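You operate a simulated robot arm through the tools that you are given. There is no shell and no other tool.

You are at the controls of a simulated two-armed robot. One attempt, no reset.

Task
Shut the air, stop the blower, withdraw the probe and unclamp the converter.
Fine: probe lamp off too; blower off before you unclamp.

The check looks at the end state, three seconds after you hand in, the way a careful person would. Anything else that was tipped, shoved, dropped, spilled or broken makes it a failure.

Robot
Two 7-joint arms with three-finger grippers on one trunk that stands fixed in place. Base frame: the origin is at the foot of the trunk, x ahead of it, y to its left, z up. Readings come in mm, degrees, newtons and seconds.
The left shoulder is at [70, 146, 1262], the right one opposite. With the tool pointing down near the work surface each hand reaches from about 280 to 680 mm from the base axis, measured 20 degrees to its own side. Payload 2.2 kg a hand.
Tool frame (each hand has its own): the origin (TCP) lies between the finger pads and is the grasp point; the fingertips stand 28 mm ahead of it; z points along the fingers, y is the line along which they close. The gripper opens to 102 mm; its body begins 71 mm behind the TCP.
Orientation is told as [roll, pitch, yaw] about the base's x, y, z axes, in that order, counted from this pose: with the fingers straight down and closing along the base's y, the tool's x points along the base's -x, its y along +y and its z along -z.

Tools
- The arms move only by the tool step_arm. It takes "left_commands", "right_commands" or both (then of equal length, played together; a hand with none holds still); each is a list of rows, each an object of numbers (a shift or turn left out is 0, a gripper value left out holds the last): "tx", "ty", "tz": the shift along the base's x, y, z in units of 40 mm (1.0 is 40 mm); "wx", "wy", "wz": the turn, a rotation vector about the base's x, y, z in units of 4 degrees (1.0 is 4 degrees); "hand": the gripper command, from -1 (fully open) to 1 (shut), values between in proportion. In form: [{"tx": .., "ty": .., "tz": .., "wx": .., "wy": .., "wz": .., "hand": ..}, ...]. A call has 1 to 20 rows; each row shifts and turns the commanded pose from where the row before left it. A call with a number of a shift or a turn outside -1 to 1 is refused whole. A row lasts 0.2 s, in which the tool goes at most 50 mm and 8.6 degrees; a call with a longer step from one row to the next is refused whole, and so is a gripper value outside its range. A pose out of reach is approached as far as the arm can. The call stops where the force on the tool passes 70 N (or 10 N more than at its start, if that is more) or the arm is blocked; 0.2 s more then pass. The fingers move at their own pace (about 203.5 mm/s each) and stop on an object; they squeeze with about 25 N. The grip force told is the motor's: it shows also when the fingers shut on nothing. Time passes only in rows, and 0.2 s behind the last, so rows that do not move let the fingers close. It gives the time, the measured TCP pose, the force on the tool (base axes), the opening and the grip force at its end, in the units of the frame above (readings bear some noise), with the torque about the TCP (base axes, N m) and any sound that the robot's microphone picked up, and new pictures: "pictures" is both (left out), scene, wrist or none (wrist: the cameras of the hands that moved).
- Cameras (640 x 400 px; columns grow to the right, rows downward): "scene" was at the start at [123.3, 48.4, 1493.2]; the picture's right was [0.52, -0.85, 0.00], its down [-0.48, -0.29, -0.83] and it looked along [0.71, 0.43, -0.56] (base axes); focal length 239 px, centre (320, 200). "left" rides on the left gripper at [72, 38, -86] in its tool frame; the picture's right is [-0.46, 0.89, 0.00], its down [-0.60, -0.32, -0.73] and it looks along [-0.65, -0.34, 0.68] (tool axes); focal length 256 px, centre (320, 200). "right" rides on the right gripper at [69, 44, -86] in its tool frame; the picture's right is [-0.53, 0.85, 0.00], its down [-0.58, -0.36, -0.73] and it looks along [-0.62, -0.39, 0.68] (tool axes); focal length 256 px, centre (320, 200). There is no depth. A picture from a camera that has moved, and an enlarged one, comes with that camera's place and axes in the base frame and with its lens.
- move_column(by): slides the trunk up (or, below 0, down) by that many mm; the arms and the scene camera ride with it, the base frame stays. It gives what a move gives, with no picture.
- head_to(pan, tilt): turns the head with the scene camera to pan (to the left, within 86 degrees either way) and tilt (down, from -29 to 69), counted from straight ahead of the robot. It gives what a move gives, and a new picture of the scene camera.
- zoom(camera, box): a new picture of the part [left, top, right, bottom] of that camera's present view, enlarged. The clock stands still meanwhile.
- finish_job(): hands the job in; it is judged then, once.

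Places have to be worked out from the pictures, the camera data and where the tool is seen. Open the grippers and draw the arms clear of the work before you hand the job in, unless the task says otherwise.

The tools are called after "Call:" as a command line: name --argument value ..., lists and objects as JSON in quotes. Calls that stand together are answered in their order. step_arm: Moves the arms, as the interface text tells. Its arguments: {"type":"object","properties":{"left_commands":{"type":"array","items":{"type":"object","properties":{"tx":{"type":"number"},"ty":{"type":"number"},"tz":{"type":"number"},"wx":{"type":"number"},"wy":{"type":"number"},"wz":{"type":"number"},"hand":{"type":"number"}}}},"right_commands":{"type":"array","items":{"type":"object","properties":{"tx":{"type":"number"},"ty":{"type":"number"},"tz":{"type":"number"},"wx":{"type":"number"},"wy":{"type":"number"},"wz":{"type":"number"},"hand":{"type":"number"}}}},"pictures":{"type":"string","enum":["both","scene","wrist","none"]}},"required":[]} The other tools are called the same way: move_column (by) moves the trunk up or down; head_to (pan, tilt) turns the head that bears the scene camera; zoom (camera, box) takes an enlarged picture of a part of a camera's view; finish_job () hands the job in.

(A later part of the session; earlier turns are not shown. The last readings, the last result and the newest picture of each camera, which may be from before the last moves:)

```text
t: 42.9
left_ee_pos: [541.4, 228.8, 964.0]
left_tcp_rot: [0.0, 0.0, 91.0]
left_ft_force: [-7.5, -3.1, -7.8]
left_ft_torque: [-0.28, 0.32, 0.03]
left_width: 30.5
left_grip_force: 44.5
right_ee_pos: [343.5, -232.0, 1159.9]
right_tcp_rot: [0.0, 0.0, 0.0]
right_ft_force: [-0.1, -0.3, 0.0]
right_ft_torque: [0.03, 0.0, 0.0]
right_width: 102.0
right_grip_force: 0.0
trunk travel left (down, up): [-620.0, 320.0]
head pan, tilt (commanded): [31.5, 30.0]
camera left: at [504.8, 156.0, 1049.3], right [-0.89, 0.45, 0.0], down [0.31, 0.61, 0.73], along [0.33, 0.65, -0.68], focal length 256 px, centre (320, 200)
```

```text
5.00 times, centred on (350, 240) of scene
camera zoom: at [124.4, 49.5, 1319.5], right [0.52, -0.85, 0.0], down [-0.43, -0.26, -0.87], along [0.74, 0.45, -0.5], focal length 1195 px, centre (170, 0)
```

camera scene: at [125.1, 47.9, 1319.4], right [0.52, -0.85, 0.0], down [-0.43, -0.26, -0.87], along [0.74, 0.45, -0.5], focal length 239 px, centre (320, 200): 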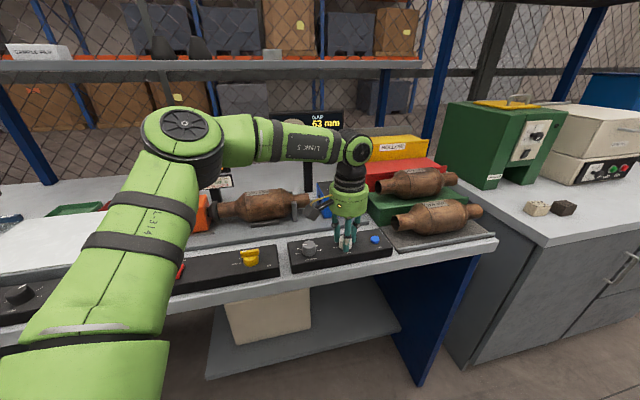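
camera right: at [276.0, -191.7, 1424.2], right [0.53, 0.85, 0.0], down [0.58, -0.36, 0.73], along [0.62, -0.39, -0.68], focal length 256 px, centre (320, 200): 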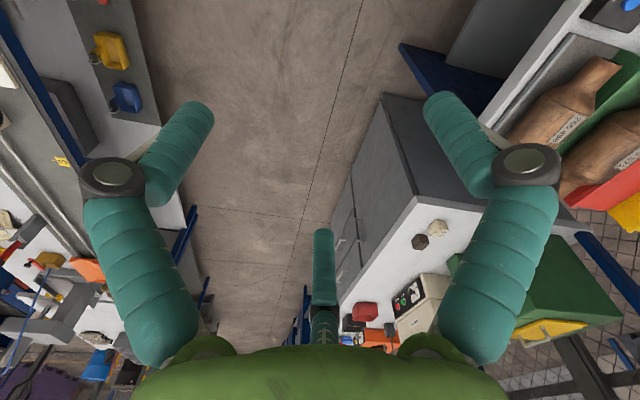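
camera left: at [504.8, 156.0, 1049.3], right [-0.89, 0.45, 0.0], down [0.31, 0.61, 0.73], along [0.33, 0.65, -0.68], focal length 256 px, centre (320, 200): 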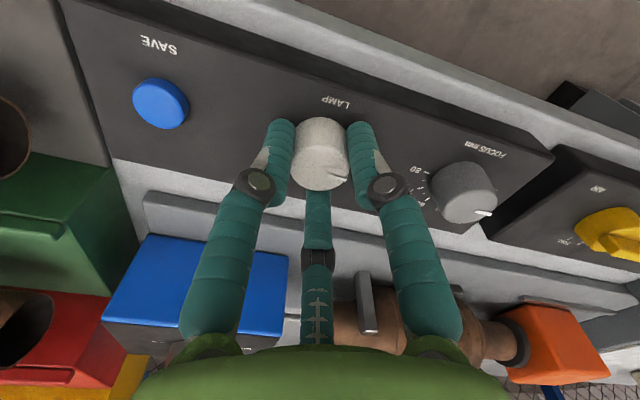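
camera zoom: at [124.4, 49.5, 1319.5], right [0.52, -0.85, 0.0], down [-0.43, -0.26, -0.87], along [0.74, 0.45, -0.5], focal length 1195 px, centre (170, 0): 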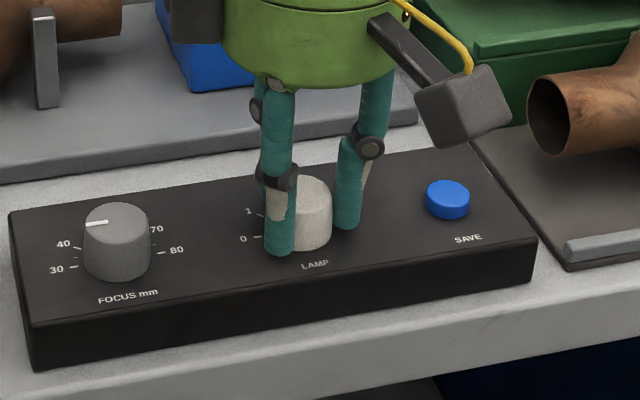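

Turned the full ~91°. I release with a small opening, lift and check the pointer against "0".

Call:
step_arm --left_commands '[{"hand": 0.15}, {"hand": 0.15}, {"tz": 0.6}, {"tz": 1}, {"hand": 0.15}]' --pictures "both"

Call:
zoom --camera "scene" --box '[310, 210, 390, 270]'

Call:
zoom --camera "left" --box '[240, 50, 400, 170]'

```text
t: 44.0
left_ee_pos: [542.3, 229.7, 1026.5]
left_tcp_rot: [0.0, 0.1, 90.8]
left_ft_force: [-0.4, -1.1, -0.4]
left_ft_torque: [0.03, 0.01, 0.02]
left_width: 43.4
left_grip_force: 0.1
right_ee_pos: [344.1, -230.2, 1158.1]
right_tcp_rot: [0.1, 0.0, 0.0]
right_ft_force: [-0.1, 0.0, 0.8]
right_ft_torque: [0.0, 0.01, 0.0]
right_width: 101.9
right_grip_force: 0.1
trunk travel left (down, up): [-620.0, 320.0]
head pan, tilt (commanded): [31.5, 30.0]
camera scene: at [125.4, 49.6, 1319.4], right [0.52, -0.85, 0.0], down [-0.43, -0.26, -0.87], along [0.74, 0.45, -0.5], focal length 239 px, centre (320, 200)
camera left: at [505.0, 156.6, 1113.3], right [-0.89, 0.45, 0.0], down [0.31, 0.61, 0.73], along [0.33, 0.65, -0.68], focal length 256 px, centre (320, 200)
```

scene: 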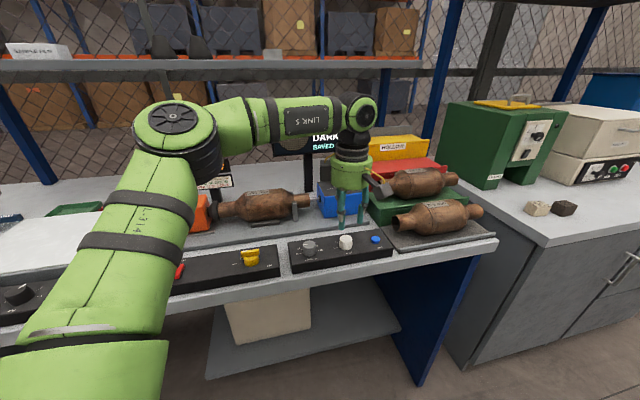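
left: 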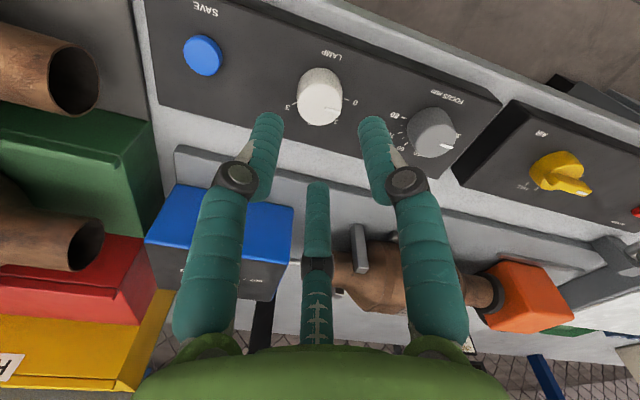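

```text
6.67 times, centred on (350, 240) of scene
camera zoom: at [125.4, 49.6, 1319.4], right [0.52, -0.85, 0.0], down [-0.43, -0.26, -0.87], along [0.74, 0.45, -0.5], focal length 1593 px, centre (120, -67)
```

zoom: 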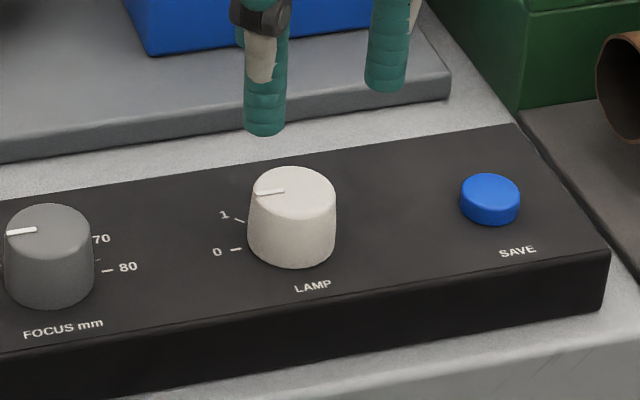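

```text
3.33 times, centred on (320, 110) of left
camera zoom: at [505.0, 156.6, 1113.3], right [-0.89, 0.45, 0.0], down [0.31, 0.61, 0.73], along [0.33, 0.65, -0.68], focal length 853 px, centre (320, 500)
```

zoom: 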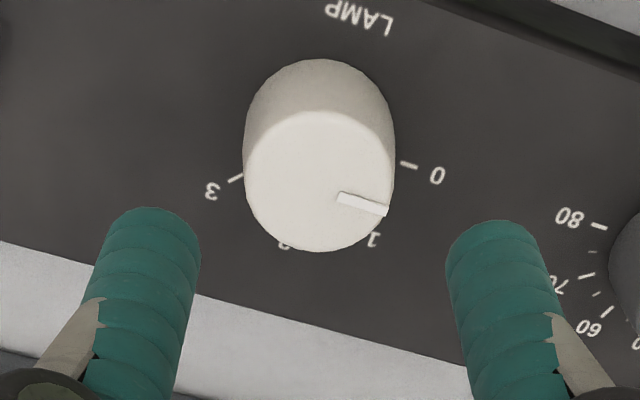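

The pointer is aligned with "0" and the monitor seems to say DARK. I check the monitor and probe box in the scene view.

Call:
zoom --camera "scene" --box '[270, 105, 350, 165]'

Call:
zoom --camera "scene" --box '[290, 160, 390, 230]'

```text
6.67 times, centred on (310, 135) of scene
camera zoom: at [125.4, 49.6, 1319.4], right [0.52, -0.85, 0.0], down [-0.43, -0.26, -0.87], along [0.74, 0.45, -0.5], focal length 1593 px, centre (387, 633)
```

zoom: 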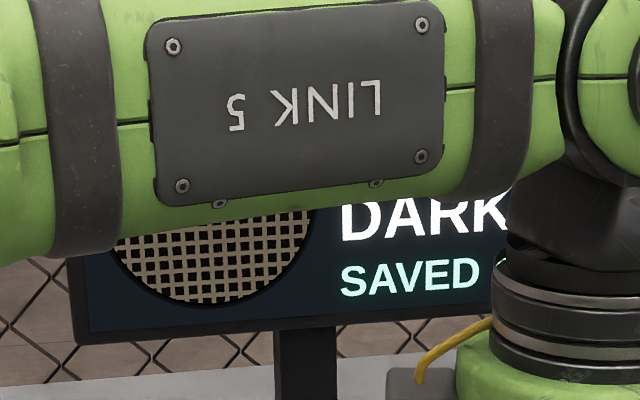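

```text
5.71 times, centred on (340, 195) of scene
camera zoom: at [125.4, 49.6, 1319.4], right [0.52, -0.85, 0.0], down [-0.43, -0.26, -0.87], along [0.74, 0.45, -0.5], focal length 1365 px, centre (206, 229)
```

zoom: 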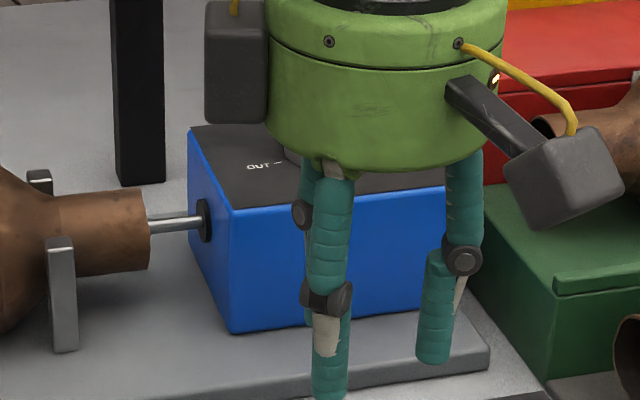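

Lamp is off (monitor now shows DARK). Next the probe knob, axis about [713, 330], box top z≈990, knob top ≈1016, pointer needs about +118° to OUT. I rise, turn the hand back and move toward it at height, checking reach.

Call:
step_arm --left_commands '[{"tz": 1, "wz": -1, "hand": -0.2}, {"tz": 1, "wz": -1}, {"tx": 0.5, "ty": 0.3, "wz": -1}, {"tx": 0.5, "ty": 0.3, "wz": -1}, {"tx": 0.5, "ty": 0.3, "wz": -1}, {"tx": 0.5, "ty": 0.3, "wz": -1}, {"tx": 0.5, "ty": 0.3, "wz": -1}, {"tx": 0.5, "ty": 0.3, "wz": -1}, {"wz": -1}, {"wz": -1}, {"wz": -1}, {"wz": -1}, {"wz": -1}, {"wz": -1}, {"wz": -1}, {"wz": -1}]' --pictures "both"

```text
t: 47.5
left_ee_pos: [559.5, 341.1, 1114.9]
left_tcp_rot: [0.0, 0.0, 26.8]
left_ft_force: [-0.2, 0.5, 0.0]
left_ft_torque: [0.0, 0.03, 0.0]
left_width: 61.1
left_grip_force: 0.0
left hand out of reach, approached as far as the arm can: row 2, 3, 4, 5, 6, 7, 8
right_ee_pos: [344.1, -230.5, 1159.8]
right_tcp_rot: [0.0, -0.1, -0.1]
right_ft_force: [0.5, -0.9, -0.1]
right_ft_torque: [-0.01, 0.01, -0.02]
right_width: 102.2
right_grip_force: 0.0
trunk travel left (down, up): [-620.0, 320.0]
head pan, tilt (commanded): [31.5, 30.0]
camera scene: at [124.8, 49.3, 1319.5], right [0.52, -0.85, 0.0], down [-0.43, -0.26, -0.87], along [0.74, 0.45, -0.5], focal length 239 px, centre (320, 200)
camera left: at [477.0, 343.0, 1199.9], right [0.02, 1.0, 0.0], down [0.68, -0.01, 0.73], along [0.73, -0.01, -0.68], focal length 256 px, centre (320, 200)
```

scene: 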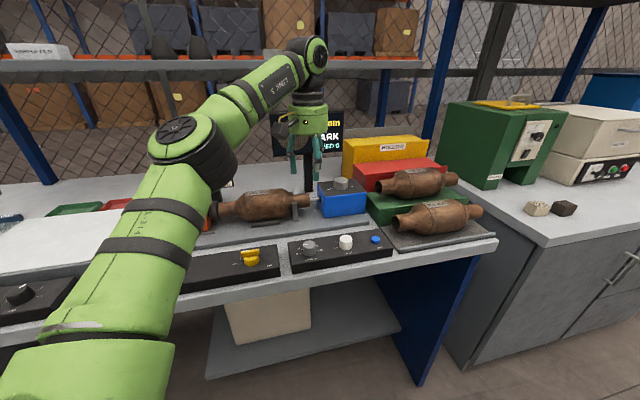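
left: 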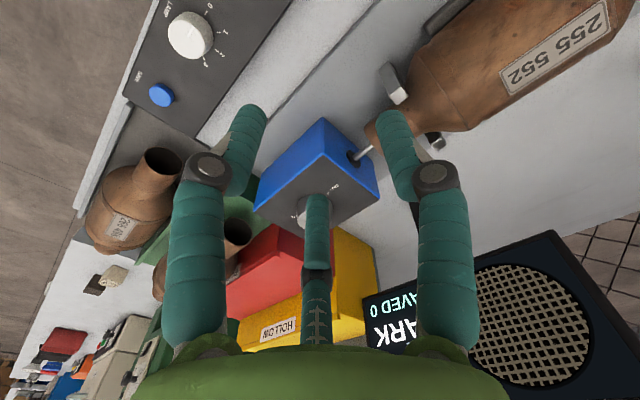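

Out of reach here, and the pattern suggests the limit comes from the arm posture at this hand height relative to the shoulder. I raise the trunk 100 mm (hand rides up) to test the reach with the shoulder higher.

Call:
move_column --by 100

Call:
step_arm --left_commands '[{"tx": -0.3, "tz": -0.8}, {"tx": -0.3, "tz": -0.8}, {"tz": -0.8}, {"tx": 0.5, "ty": -0.1}, {"tx": 0.5, "ty": -0.1}, {"tx": 0.5, "ty": -0.1}, {"tx": 0.5, "ty": -0.1}]' --pictures "scene"

```text
t: 48.8
left_ee_pos: [560.9, 341.2, 1213.5]
left_tcp_rot: [0.0, 0.0, 26.8]
left_ft_force: [0.4, 0.0, -0.3]
left_ft_torque: [0.03, -0.01, -0.02]
left_width: 61.3
left_grip_force: 0.0
right_ee_pos: [345.5, -231.9, 1257.8]
right_tcp_rot: [0.0, 0.0, 0.0]
right_ft_force: [-0.4, 0.3, -0.3]
right_ft_torque: [0.02, 0.04, -0.03]
right_width: 102.0
right_grip_force: 0.1
trunk travel left (down, up): [-720.0, 220.0]
head pan, tilt (commanded): [31.5, 30.0]
```

```text
t: 50.4
left_ee_pos: [594.0, 326.8, 1113.8]
left_tcp_rot: [-0.2, -0.1, 26.8]
left_ft_force: [0.3, 1.2, 1.3]
left_ft_torque: [0.03, -0.01, -0.01]
left_width: 61.0
left_grip_force: 0.1
left hand out of reach, approached as far as the arm can: row 7
right_ee_pos: [344.4, -231.2, 1258.9]
right_tcp_rot: [0.1, -0.1, 0.0]
right_ft_force: [-0.3, 0.6, -0.9]
right_ft_torque: [0.0, 0.0, -0.01]
right_width: 101.8
right_grip_force: 0.1
trunk travel left (down, up): [-720.0, 220.0]
head pan, tilt (commanded): [31.5, 30.0]
camera scene: at [124.2, 49.5, 1419.5], right [0.52, -0.85, 0.0], down [-0.43, -0.26, -0.87], along [0.74, 0.45, -0.5], focal length 239 px, centre (320, 200)
```

scene: 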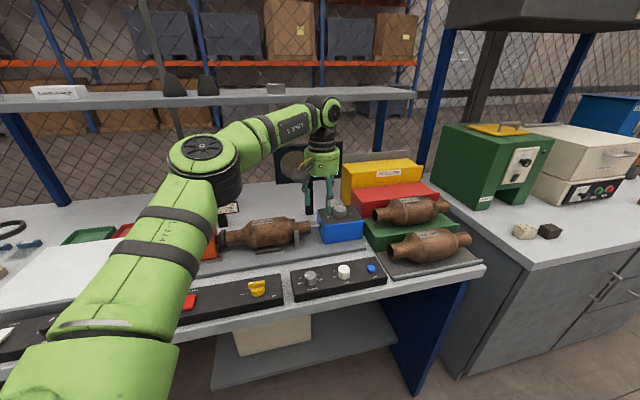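

With the shoulder at 1182 the hand reached 554 mm out from it (better). I raise the trunk another 60 mm and test outward reach again at the same safe height.

Call:
move_column --by 60

Call:
step_arm --left_commands '[{"tx": -0.3, "tz": -0.8}, {"tz": -0.8}, {"tx": 0.5, "ty": 0.0}, {"tx": 0.5, "ty": 0.0}, {"tx": 0.5, "ty": 0.0}, {"tx": 0.5, "ty": 0.0}]' --pictures "none"

```text
t: 51.4
left_ee_pos: [594.0, 328.4, 1172.8]
left_tcp_rot: [-0.1, -0.1, 26.8]
left_ft_force: [0.9, 0.8, 0.0]
left_ft_torque: [0.02, 0.01, 0.01]
left_width: 61.4
left_grip_force: 0.1
right_ee_pos: [344.2, -232.1, 1317.2]
right_tcp_rot: [-0.1, 0.0, 0.0]
right_ft_force: [0.8, 0.1, 0.3]
right_ft_torque: [0.0, 0.02, -0.01]
right_width: 101.9
right_grip_force: 0.0
trunk travel left (down, up): [-780.0, 160.0]
head pan, tilt (commanded): [31.5, 30.0]
```

```text
t: 52.8
left_ee_pos: [597.9, 332.3, 1110.0]
left_tcp_rot: [-0.1, -0.1, 26.8]
left_ft_force: [0.5, -0.1, 0.3]
left_ft_torque: [-0.01, -0.05, 0.0]
left_width: 61.3
left_grip_force: 0.1
left hand out of reach, approached as far as the arm can: row 4, 5, 6
right_ee_pos: [344.9, -232.4, 1317.7]
right_tcp_rot: [0.0, 0.0, 0.1]
right_ft_force: [0.1, -0.3, -0.3]
right_ft_torque: [-0.02, 0.02, 0.01]
right_width: 102.0
right_grip_force: 0.0
trunk travel left (down, up): [-780.0, 160.0]
head pan, tilt (commanded): [31.5, 30.0]
```

Limit now fits a sphere (≈560 mm from shoulder to wrist), so the probe knob (667 mm out) needs a strongly tilted hand. Before that I take both views again to fix the knob's place precisely.

Call:
zoom --camera "left" --box '[260, 60, 400, 200]'

Call:
zoom --camera "scene" --box '[290, 180, 390, 260]'

```text
2.86 times, centred on (330, 130) of left
camera zoom: at [516.6, 334.0, 1195.7], right [0.02, 1.0, 0.0], down [0.68, -0.01, 0.73], along [0.73, -0.01, -0.68], focal length 731 px, centre (291, 400)
```

zoom: 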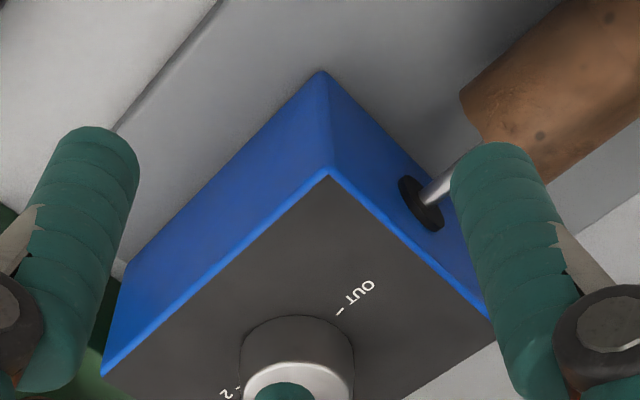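

```text
5.00 times, centred on (340, 220) of scene
camera zoom: at [125.6, 49.0, 1479.4], right [0.52, -0.85, 0.0], down [-0.43, -0.26, -0.87], along [0.74, 0.45, -0.5], focal length 1195 px, centre (220, 100)
```

zoom: 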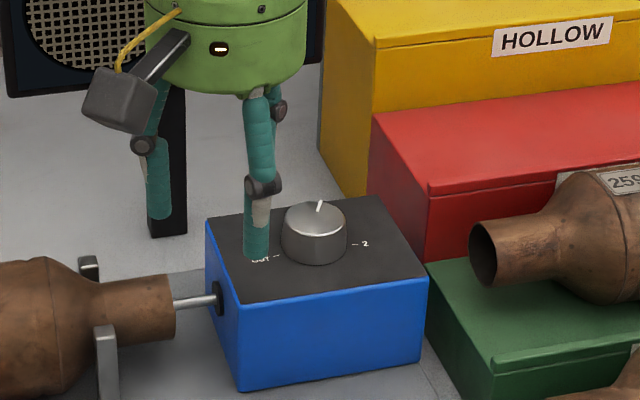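

Knob axis refined to ≈[711, 329], box top 990, knob top ≈1014, radius ≈21.5. Plan: tilt the hand 55° outward so the two lower fingers pinch the knob from both sides with the third passing over it. First I tilt at a safe height while rising.

Call:
step_arm --left_commands '[{"tx": -0.2, "tz": 0.2, "wx": -0.055, "wy": -0.98, "hand": -0.57}, {"tx": -0.2, "tz": 0.2, "wx": -0.055, "wy": -0.98}, {"tz": 0.2, "wx": -0.055, "wy": -0.98}, {"tz": 0.2, "wx": -0.055, "wy": -0.98}, {"tz": 0.2, "wx": -0.055, "wy": -0.98}, {"tz": 0.2, "wx": -0.055, "wy": -0.98}, {"tz": 0.2, "wx": -0.055, "wy": -0.98}, {"tz": 0.2, "wx": -0.055, "wy": -0.98}, {"tz": 0.2, "wx": -0.055, "wy": -0.98}, {"tz": 0.2, "wx": -0.055, "wy": -0.98}, {"tz": 0.2, "wx": -0.055, "wy": -0.98}, {"tz": 0.2, "wx": -0.055, "wy": -0.98}, {"tz": 0.2, "wx": -0.055, "wy": -0.98}, {"tz": 0.2, "wx": -0.055, "wy": -0.98}]' --pictures "both"

```text
t: 55.8
left_ee_pos: [583.0, 331.5, 1222.1]
left_tcp_rot: [-35.7, -45.2, 42.2]
left_ft_force: [-0.7, -0.1, -0.5]
left_ft_torque: [0.02, 0.01, 0.03]
left_width: 79.9
left_grip_force: 0.0
right_ee_pos: [343.0, -230.7, 1318.4]
right_tcp_rot: [0.0, 0.0, 0.0]
right_ft_force: [-0.7, 0.2, 0.2]
right_ft_torque: [0.01, -0.01, 0.0]
right_width: 101.9
right_grip_force: 0.1
trunk travel left (down, up): [-780.0, 160.0]
head pan, tilt (commanded): [31.5, 30.0]
camera scene: at [124.5, 49.6, 1479.5], right [0.52, -0.85, 0.0], down [-0.43, -0.26, -0.87], along [0.74, 0.45, -0.5], focal length 239 px, centre (320, 200)
camera left: at [465.4, 335.9, 1204.0], right [0.03, 1.0, -0.03], down [-0.21, 0.04, 0.98], along [0.98, -0.03, 0.21], focal length 256 px, centre (320, 200)
```

scene: 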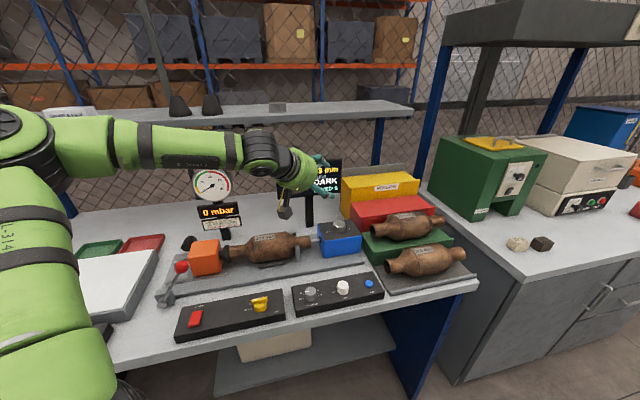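
left: 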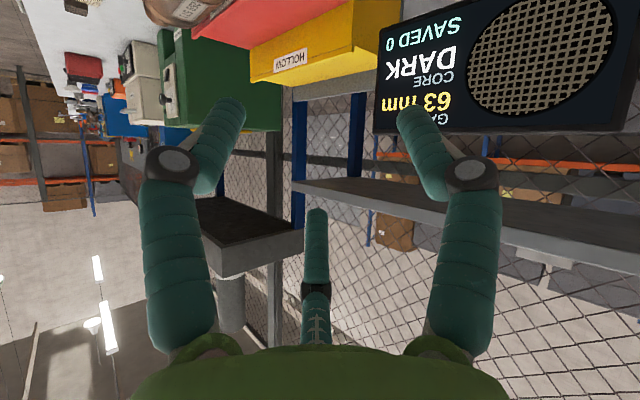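

Tilted 55° as intended. I lower the trunk 90 mm and then reach outward toward a point above the probe knob.

Call:
move_column --by -90

Call:
step_arm --left_commands '[{"tx": 0.64, "ty": -0.01, "tz": -0.1}, {"tx": 0.64, "ty": -0.01, "tz": -0.1}, {"tx": 0.64, "ty": -0.01, "tz": -0.2}, {"tx": 0.64, "ty": -0.01, "tz": -0.2}, {"tx": 0.64, "ty": -0.01, "tz": -0.2}, {"hand": -0.57}]' --pictures "both"

```text
t: 57.0
left_ee_pos: [584.0, 332.7, 1131.7]
left_tcp_rot: [-35.8, -45.3, 42.1]
left_ft_force: [-0.6, 0.1, 0.1]
left_ft_torque: [-0.01, 0.01, -0.01]
left_width: 80.1
left_grip_force: 0.0
right_ee_pos: [343.3, -231.8, 1229.0]
right_tcp_rot: [0.1, 0.0, 0.1]
right_ft_force: [-0.6, -0.4, -0.1]
right_ft_torque: [0.0, 0.0, 0.04]
right_width: 102.0
right_grip_force: 0.0
trunk travel left (down, up): [-690.0, 250.0]
head pan, tilt (commanded): [31.5, 30.0]
```

```text
t: 58.4
left_ee_pos: [710.7, 328.6, 1100.5]
left_tcp_rot: [-35.6, -45.4, 42.1]
left_ft_force: [-0.8, 0.0, -0.3]
left_ft_torque: [0.01, 0.03, 0.02]
left_width: 80.0
left_grip_force: 0.0
right_ee_pos: [343.2, -231.3, 1228.8]
right_tcp_rot: [0.0, 0.0, 0.0]
right_ft_force: [0.0, 0.3, 0.0]
right_ft_torque: [0.0, -0.01, 0.01]
right_width: 102.2
right_grip_force: 0.0
trunk travel left (down, up): [-690.0, 250.0]
head pan, tilt (commanded): [31.5, 30.0]
camera scene: at [124.0, 49.4, 1389.5], right [0.52, -0.85, 0.0], down [-0.43, -0.26, -0.87], along [0.74, 0.45, -0.5], focal length 239 px, centre (320, 200)
camera left: at [593.5, 333.1, 1082.7], right [0.03, 1.0, -0.03], down [-0.21, 0.04, 0.98], along [0.98, -0.03, 0.21], focal length 256 px, centre (320, 200)
```

scene: 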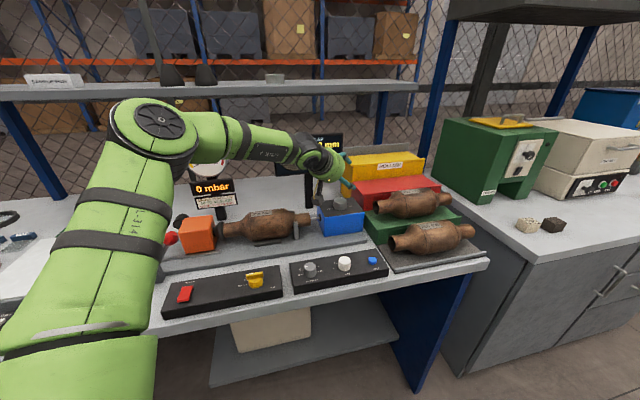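
left: 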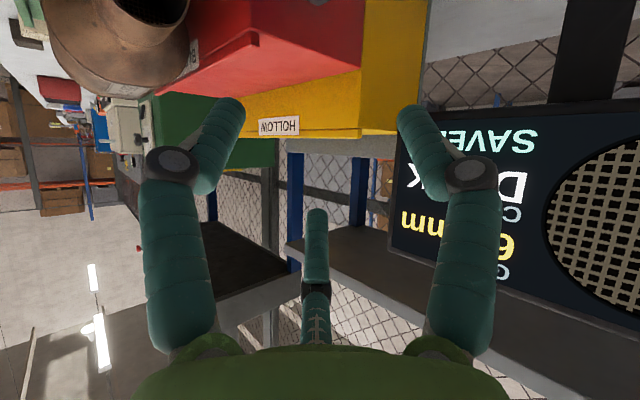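

Reached above the knob with the 55° tilt, no reach warnings. I descend to TCP z≈1060 and look through both cameras.

Call:
step_arm --left_commands '[{"tz": -0.5}, {"tz": -0.5}, {"hand": -0.57}]' --pictures "both"

Call:
zoom --camera "scene" --box '[290, 160, 390, 240]'

Call:
zoom --camera "left" --box '[220, 20, 420, 160]'

```text
t: 59.2
left_ee_pos: [713.2, 330.5, 1061.3]
left_tcp_rot: [-35.8, -45.2, 42.1]
left_ft_force: [0.2, -0.4, -0.6]
left_ft_torque: [0.02, -0.01, 0.0]
left_width: 80.2
left_grip_force: 0.0
right_ee_pos: [343.3, -232.0, 1228.6]
right_tcp_rot: [-0.1, 0.1, 0.0]
right_ft_force: [0.2, 0.4, 0.5]
right_ft_torque: [0.0, 0.03, 0.0]
right_width: 102.0
right_grip_force: 0.1
trunk travel left (down, up): [-690.0, 250.0]
head pan, tilt (commanded): [31.5, 30.0]
camera scene: at [124.7, 49.4, 1389.5], right [0.52, -0.85, 0.0], down [-0.43, -0.26, -0.87], along [0.74, 0.45, -0.5], focal length 239 px, centre (320, 200)
camera left: at [593.9, 333.7, 1043.0], right [0.03, 1.0, -0.03], down [-0.21, 0.04, 0.98], along [0.98, -0.03, 0.21], focal length 256 px, centre (320, 200)
```

scene: 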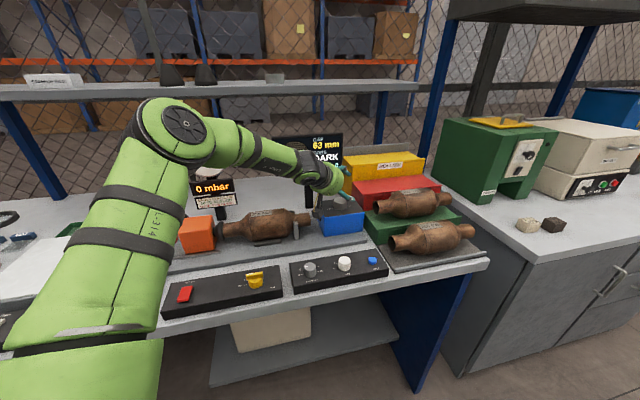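
left: 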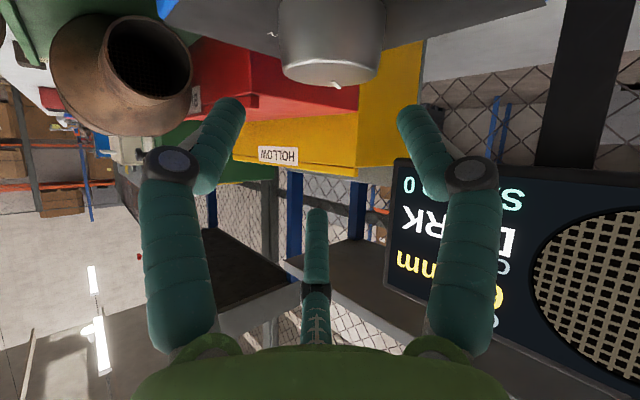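

```text
5.00 times, centred on (340, 200) of scene
camera zoom: at [124.7, 49.4, 1389.5], right [0.52, -0.85, 0.0], down [-0.43, -0.26, -0.87], along [0.74, 0.45, -0.5], focal length 1195 px, centre (220, 200)
```

zoom: 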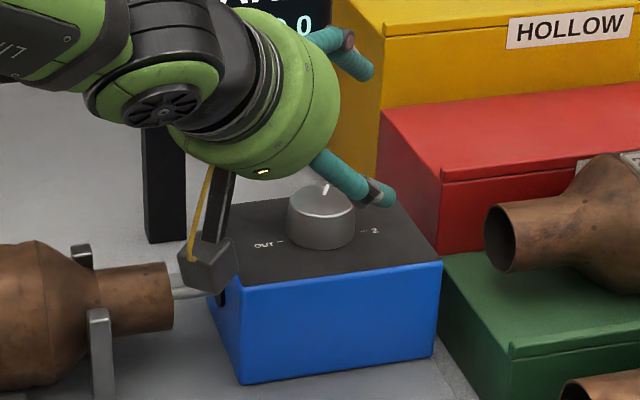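

```text
2.86 times, centred on (320, 90) of left
camera zoom: at [593.9, 333.7, 1043.0], right [0.03, 1.0, -0.03], down [-0.21, 0.04, 0.98], along [0.98, -0.03, 0.21], focal length 731 px, centre (320, 514)
```

zoom: 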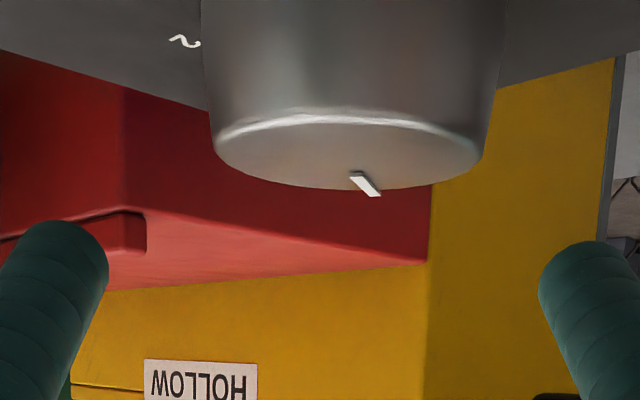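

The knob sits centred between the two lower fingers, about 2 mm to +y. I shift 9 mm back toward the robot and slightly +y, narrow to 72 mm and descend so the two lower fingers straddle the knob.

Call:
step_arm --left_commands '[{"tx": -0.22, "ty": 0.05, "hand": -0.42}, {"tz": -0.3, "hand": -0.42}, {"tz": -0.3, "hand": -0.42}, {"hand": -0.42}]' --pictures "both"

Call:
zoom --camera "scene" --box '[290, 160, 390, 240]'

Call:
zoom --camera "left" --box '[220, 20, 420, 180]'

```text
t: 60.2
left_ee_pos: [704.5, 332.3, 1037.1]
left_tcp_rot: [-35.8, -45.3, 42.1]
left_ft_force: [-0.1, 0.0, 0.4]
left_ft_torque: [-0.01, 0.01, 0.0]
left_width: 72.2
left_grip_force: 0.0
right_ee_pos: [343.9, -232.7, 1228.9]
right_tcp_rot: [-0.1, 0.0, 0.0]
right_ft_force: [-0.5, 0.1, 0.7]
right_ft_torque: [0.02, -0.01, -0.05]
right_width: 102.0
right_grip_force: 0.1
trunk travel left (down, up): [-690.0, 250.0]
head pan, tilt (commanded): [31.5, 30.0]
camera scene: at [124.3, 48.9, 1389.5], right [0.52, -0.85, 0.0], down [-0.43, -0.26, -0.87], along [0.74, 0.45, -0.5], focal length 239 px, centre (320, 200)
camera left: at [584.7, 336.1, 1018.9], right [0.03, 1.0, -0.03], down [-0.21, 0.04, 0.98], along [0.98, -0.02, 0.21], focal length 256 px, centre (320, 200)
```

scene: 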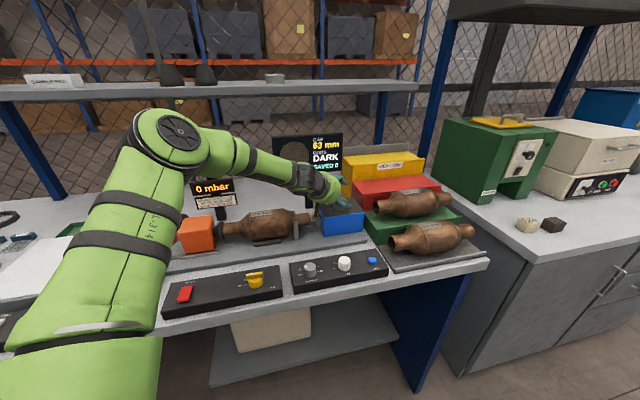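
left: 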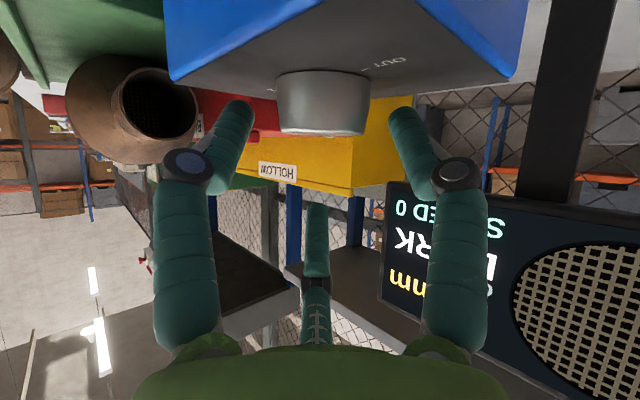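

```text
5.00 times, centred on (340, 200) of scene
camera zoom: at [124.3, 48.9, 1389.5], right [0.52, -0.85, 0.0], down [-0.43, -0.26, -0.87], along [0.74, 0.45, -0.5], focal length 1195 px, centre (220, 200)
```

zoom: 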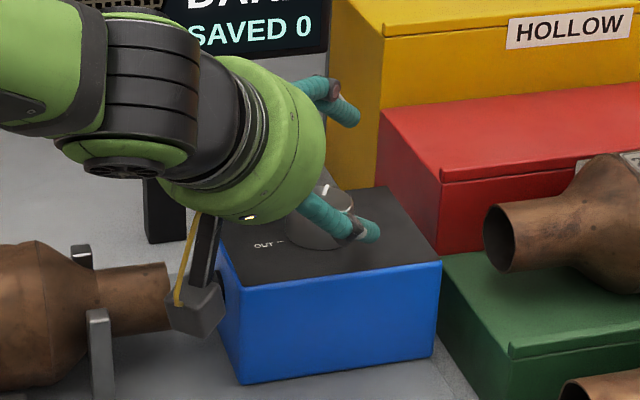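

```text
2.50 times, centred on (320, 100) of left
camera zoom: at [584.7, 336.1, 1018.9], right [0.03, 1.0, -0.03], down [-0.21, 0.04, 0.98], along [0.98, -0.02, 0.21], focal length 640 px, centre (320, 450)
```

zoom: 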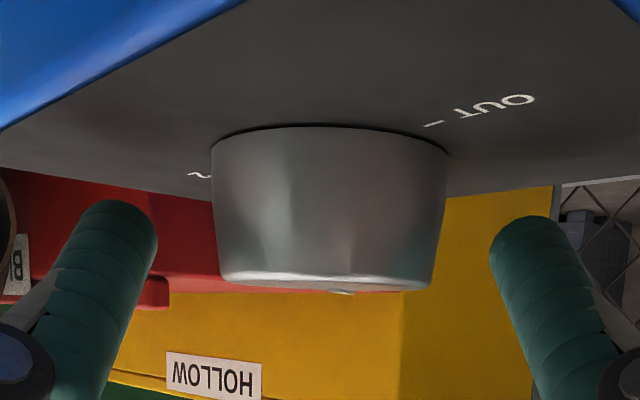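

The knob is centred between the two lower fingers (tips at about z 1000). I go 5 mm lower and close only partway (36 mm command) so the upper finger stays above the knob.

Call:
step_arm --left_commands '[{"tz": -0.12, "hand": -0.42}, {"hand": -0.1}, {"hand": 0.3}, {"hand": 0.3}, {"hand": 0.3}]' --pictures "both"

Call:
zoom --camera "scene" --box '[290, 160, 390, 240]'

Call:
zoom --camera "left" --box '[220, 20, 420, 180]'

```text
t: 61.4
left_ee_pos: [703.2, 332.2, 1031.1]
left_tcp_rot: [-35.8, -45.2, 42.1]
left_ft_force: [0.3, 1.5, 0.7]
left_ft_torque: [-0.08, -0.08, 0.03]
left_width: 49.4
left_grip_force: 45.1
right_ee_pos: [343.1, -231.5, 1228.2]
right_tcp_rot: [0.0, 0.0, 0.0]
right_ft_force: [0.2, -0.4, 0.1]
right_ft_torque: [0.02, 0.03, 0.01]
right_width: 101.9
right_grip_force: 0.0
trunk travel left (down, up): [-690.0, 250.0]
head pan, tilt (commanded): [31.5, 30.0]
camera scene: at [124.9, 49.6, 1389.5], right [0.52, -0.85, 0.0], down [-0.43, -0.26, -0.87], along [0.74, 0.45, -0.5], focal length 239 px, centre (320, 200)
camera left: at [585.1, 336.6, 1013.1], right [0.03, 1.0, -0.03], down [-0.21, 0.04, 0.98], along [0.98, -0.02, 0.21], focal length 256 px, centre (320, 200)
```

scene: 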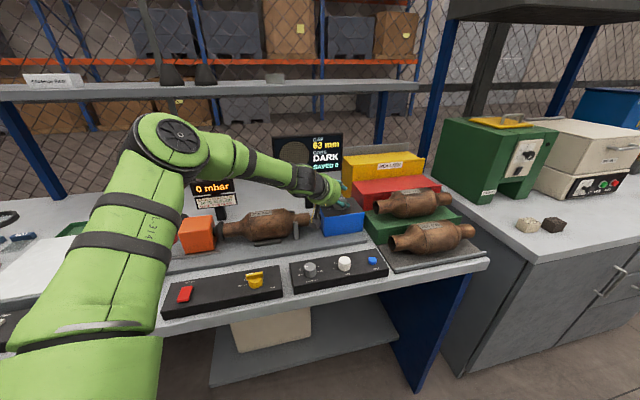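
left: 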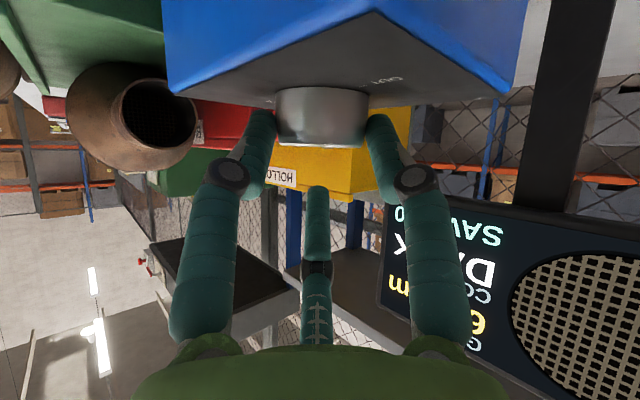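

```text
5.00 times, centred on (340, 200) of scene
camera zoom: at [124.9, 49.6, 1389.5], right [0.52, -0.85, 0.0], down [-0.43, -0.26, -0.87], along [0.74, 0.45, -0.5], focal length 1195 px, centre (220, 200)
```

zoom: 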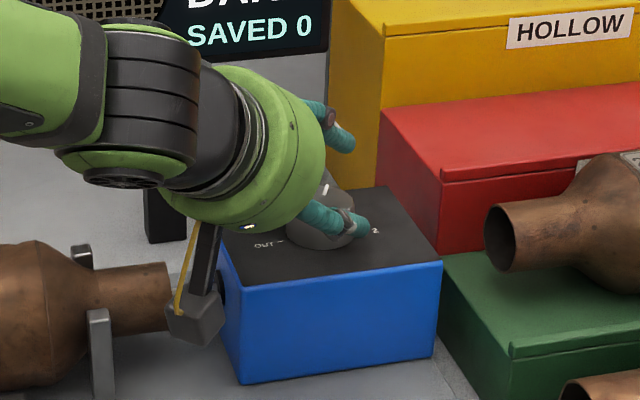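

```text
2.50 times, centred on (320, 100) of left
camera zoom: at [585.1, 336.6, 1013.1], right [0.03, 1.0, -0.03], down [-0.21, 0.04, 0.98], along [0.98, -0.02, 0.21], focal length 640 px, centre (320, 450)
```

zoom: 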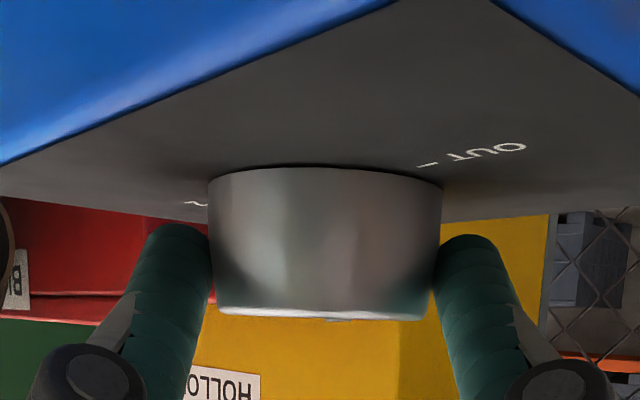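

The knob is pinched between the two lower fingers (grip 45, almost no side load). I turn the whole hand 24° counter-clockwise about the knob axis and check that the pointer follows.

Call:
step_arm --left_commands '[{"tx": 0.0, "ty": -0.013, "wz": 1, "hand": 0.3}, {"tx": 0.001, "ty": -0.013, "wz": 1}, {"tx": 0.002, "ty": -0.013, "wz": 1}, {"tx": 0.003, "ty": -0.013, "wz": 1}, {"tx": 0.003, "ty": -0.013, "wz": 1}, {"tx": 0.004, "ty": -0.013, "wz": 1}, {"hand": 0.3}]' --pictures "both"

Call:
zoom --camera "scene" --box '[290, 160, 390, 240]'

Call:
zoom --camera "left" --box '[220, 20, 420, 180]'

```text
t: 63.0
left_ee_pos: [704.0, 328.1, 1029.5]
left_tcp_rot: [-35.7, -45.3, 66.1]
left_ft_force: [2.3, -2.1, -0.1]
left_ft_torque: [0.05, -0.82, -0.01]
left_width: 49.3
left_grip_force: 45.2
right_ee_pos: [343.6, -231.9, 1227.1]
right_tcp_rot: [0.1, 0.1, 0.0]
right_ft_force: [-0.4, 0.5, 0.3]
right_ft_torque: [0.01, -0.02, 0.0]
right_width: 101.9
right_grip_force: 0.2
trunk travel left (down, up): [-690.0, 250.0]
head pan, tilt (commanded): [31.5, 30.0]
camera scene: at [125.4, 48.8, 1389.4], right [0.52, -0.85, 0.0], down [-0.43, -0.26, -0.87], along [0.74, 0.45, -0.5], focal length 239 px, centre (320, 200)
camera left: at [594.6, 284.1, 1013.2], right [-0.38, 0.93, -0.03], down [-0.21, -0.05, 0.98], along [0.9, 0.38, 0.21], focal length 256 px, centre (320, 200)
```

scene: 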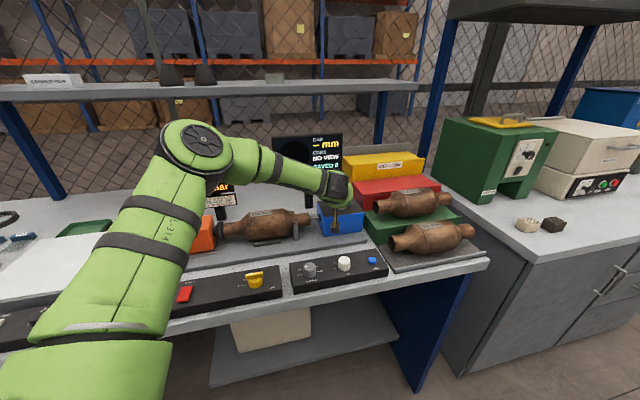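
left: 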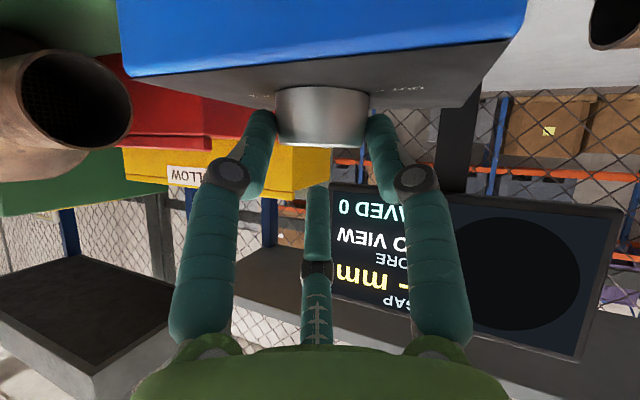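

```text
5.00 times, centred on (340, 200) of scene
camera zoom: at [125.4, 48.8, 1389.4], right [0.52, -0.85, 0.0], down [-0.43, -0.26, -0.87], along [0.74, 0.45, -0.5], focal length 1195 px, centre (220, 200)
```

zoom: 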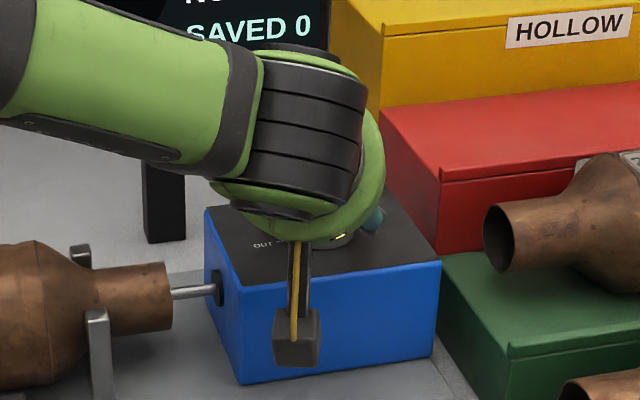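

```text
2.50 times, centred on (320, 100) of left
camera zoom: at [594.6, 284.1, 1013.2], right [-0.38, 0.93, -0.03], down [-0.21, -0.05, 0.98], along [0.9, 0.38, 0.21], focal length 640 px, centre (320, 450)
```

zoom: 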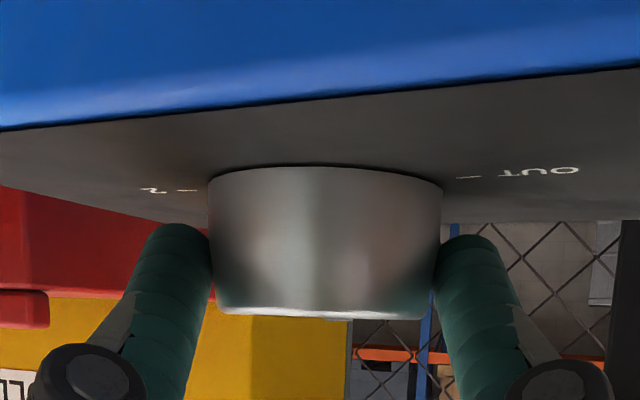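

The monitor switched to "NO VIEW", so the knob turns and the probe is moving out. I continue another 24°.

Call:
step_arm --left_commands '[{"tx": 0.005, "ty": -0.012, "wz": 1, "hand": 0.3}, {"tx": 0.006, "ty": -0.012, "wz": 1}, {"tx": 0.007, "ty": -0.011, "wz": 1}, {"tx": 0.008, "ty": -0.011, "wz": 1}, {"tx": 0.008, "ty": -0.01, "wz": 1}, {"tx": 0.009, "ty": -0.01, "wz": 1}, {"hand": 0.3}]' --pictures "both"

Call:
zoom --camera "scene" --box '[290, 160, 390, 240]'

```text
t: 64.3
left_ee_pos: [690.3, 315.0, 1035.0]
left_tcp_rot: [-36.3, -43.3, 83.9]
left_ft_force: [-2.5, -31.5, -9.9]
left_ft_torque: [-0.73, 0.12, -0.88]
left_width: 34.9
left_grip_force: 41.5
left hand out of reach, approached as far as the arm can: row 4, 5, 6
right_ee_pos: [347.9, -230.8, 1227.2]
right_tcp_rot: [0.0, 0.2, 0.0]
right_ft_force: [0.0, 1.7, 0.4]
right_ft_torque: [-0.16, -0.03, 0.0]
right_width: 102.0
right_grip_force: 0.0
trunk travel left (down, up): [-690.0, 250.0]
head pan, tilt (commanded): [31.5, 30.0]
stopped in row 6 (left hand): the force on the tool passed its limit at 78 N (the readings are from after the stop); the commanded pose is now the measured one
camera scene: at [129.3, 49.5, 1388.8], right [0.52, -0.85, 0.0], down [-0.43, -0.26, -0.86], along [0.74, 0.45, -0.5], focal length 239 px, centre (320, 200)
camera left: at [599.3, 239.6, 1020.0], right [-0.64, 0.77, -0.06], down [-0.19, -0.07, 0.98], along [0.75, 0.63, 0.19], focal length 256 px, centre (320, 200)
```

scene: 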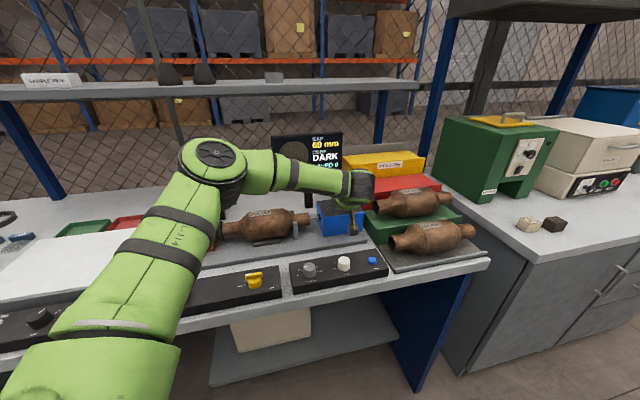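
left: 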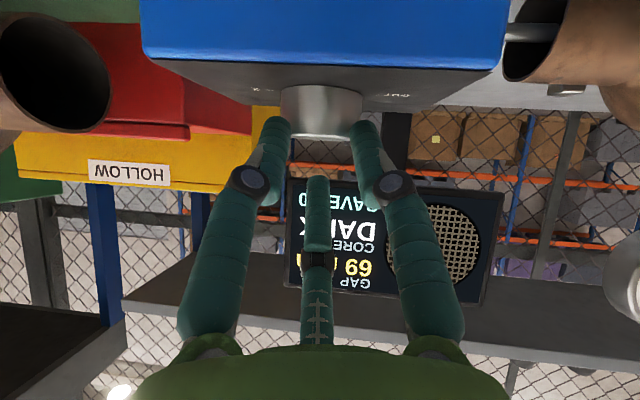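

```text
5.00 times, centred on (340, 200) of scene
camera zoom: at [129.3, 49.5, 1388.8], right [0.52, -0.85, 0.0], down [-0.43, -0.26, -0.86], along [0.74, 0.45, -0.5], focal length 1195 px, centre (220, 200)
```

zoom: 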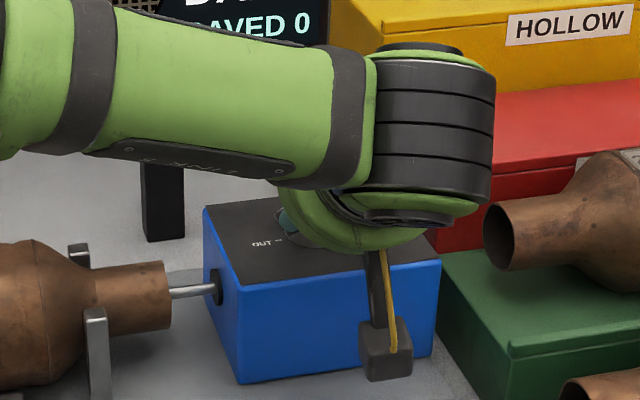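

The arm ran out of reach at the end and the fingers slid toward the knob's near edge (force stop). I open and lift away, then look at where the pointer stands.

Call:
step_arm --left_commands '[{"hand": -0.42}, {"hand": -0.42}, {"tx": -0.1, "tz": 0.5}, {"tx": -0.2, "tz": 0.8}, {"tx": -0.2, "tz": 0.8}, {"hand": -0.42}]' --pictures "both"

Call:
zoom --camera "scene" --box '[290, 160, 390, 240]'

Call:
zoom --camera "scene" --box '[270, 125, 350, 185]'

```text
t: 65.8
left_ee_pos: [666.1, 327.4, 1127.1]
left_tcp_rot: [-37.1, -44.3, 86.2]
left_ft_force: [0.4, -0.7, -0.2]
left_ft_torque: [0.0, -0.02, 0.01]
left_width: 72.5
left_grip_force: 0.0
right_ee_pos: [342.8, -230.8, 1227.9]
right_tcp_rot: [0.0, 0.0, 0.0]
right_ft_force: [-1.6, 0.1, 0.1]
right_ft_torque: [0.0, 0.01, 0.02]
right_width: 101.9
right_grip_force: 0.0
trunk travel left (down, up): [-690.0, 250.0]
head pan, tilt (commanded): [31.5, 30.0]
camera scene: at [125.4, 49.8, 1389.4], right [0.52, -0.85, 0.0], down [-0.43, -0.26, -0.87], along [0.74, 0.45, -0.5], focal length 239 px, centre (320, 200)
camera left: at [578.5, 250.5, 1109.0], right [-0.66, 0.75, -0.06], down [-0.2, -0.1, 0.98], along [0.73, 0.65, 0.21], focal length 256 px, centre (320, 200)
```

scene: 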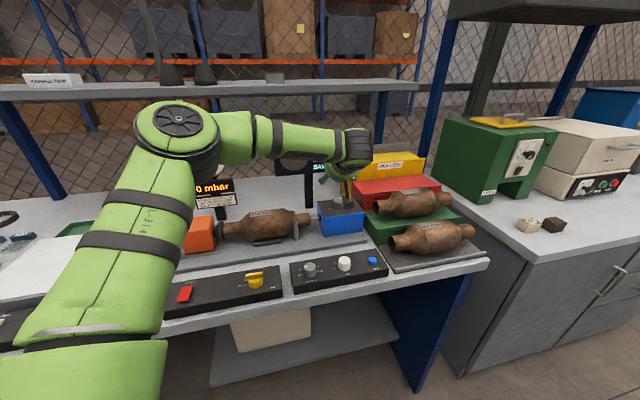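
left: 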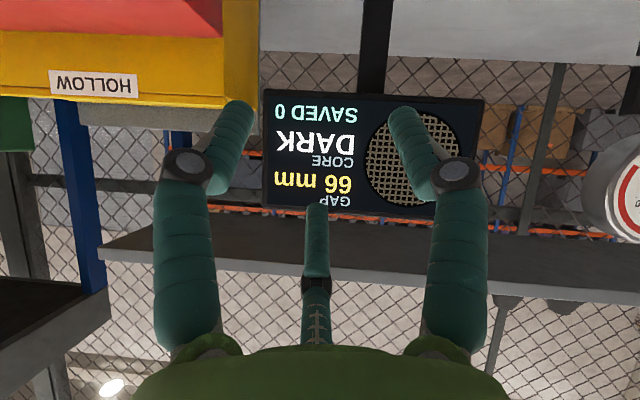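

```text
5.00 times, centred on (340, 200) of scene
camera zoom: at [125.4, 49.8, 1389.4], right [0.52, -0.85, 0.0], down [-0.43, -0.26, -0.87], along [0.74, 0.45, -0.5], focal length 1195 px, centre (220, 200)
```

zoom: 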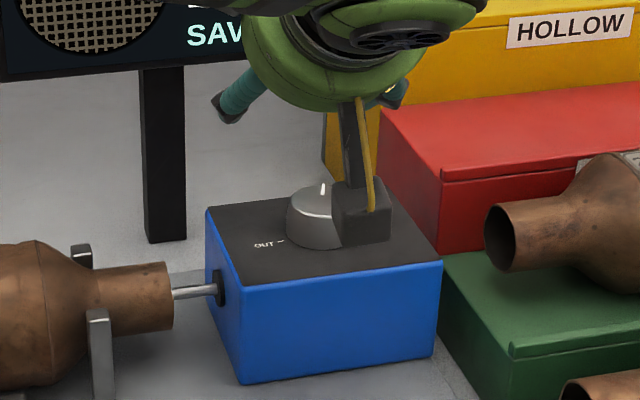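

```text
6.67 times, centred on (310, 155) of scene
camera zoom: at [125.4, 49.8, 1389.4], right [0.52, -0.85, 0.0], down [-0.43, -0.26, -0.87], along [0.74, 0.45, -0.5], focal length 1593 px, centre (387, 500)
```

zoom: 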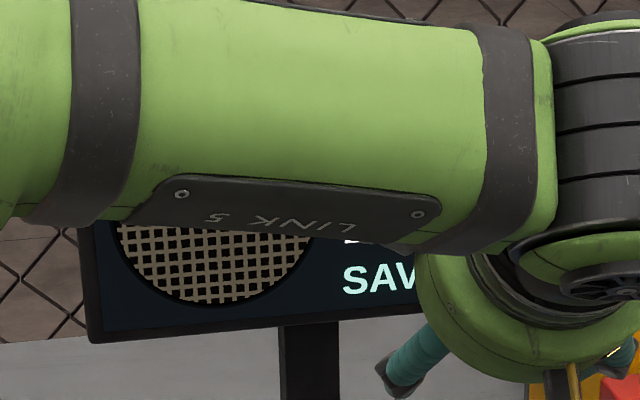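

Gap reads 66 mm; the knob slipped back when the arm lost reach. I'll use shorter strokes on the reachable side: swing the hand back to azimuth −15°, tilt 7° more for reach, and come again above the knob.

Call:
step_arm --left_commands '[{"wz": -1, "hand": -0.42}, {"wz": -1}, {"wz": -1}, {"wz": -1}, {"wz": -1}, {"wz": -1}, {"wz": -1}, {"wz": -1}, {"wz": -1}, {"wz": -1}, {"wz": -1}, {"wz": -1}, {"wz": -1}, {"wz": -0.5}, {"wx": -0.227, "wy": -0.845}, {"wx": -0.227, "wy": -0.845}, {"hand": -0.42}]' --pictures "none"

```text
t: 69.3
left_ee_pos: [666.8, 329.1, 1126.0]
left_tcp_rot: [-45.1, -48.8, 37.9]
left_ft_force: [-0.4, 0.0, -0.5]
left_ft_torque: [-0.01, 0.02, 0.01]
left_width: 72.2
left_grip_force: 0.1
right_ee_pos: [344.5, -231.5, 1227.4]
right_tcp_rot: [0.0, 0.1, -0.1]
right_ft_force: [-0.7, 0.3, 0.5]
right_ft_torque: [-0.01, 0.01, -0.01]
right_width: 101.9
right_grip_force: 0.0
trunk travel left (down, up): [-690.0, 250.0]
head pan, tilt (commanded): [31.5, 30.0]
```

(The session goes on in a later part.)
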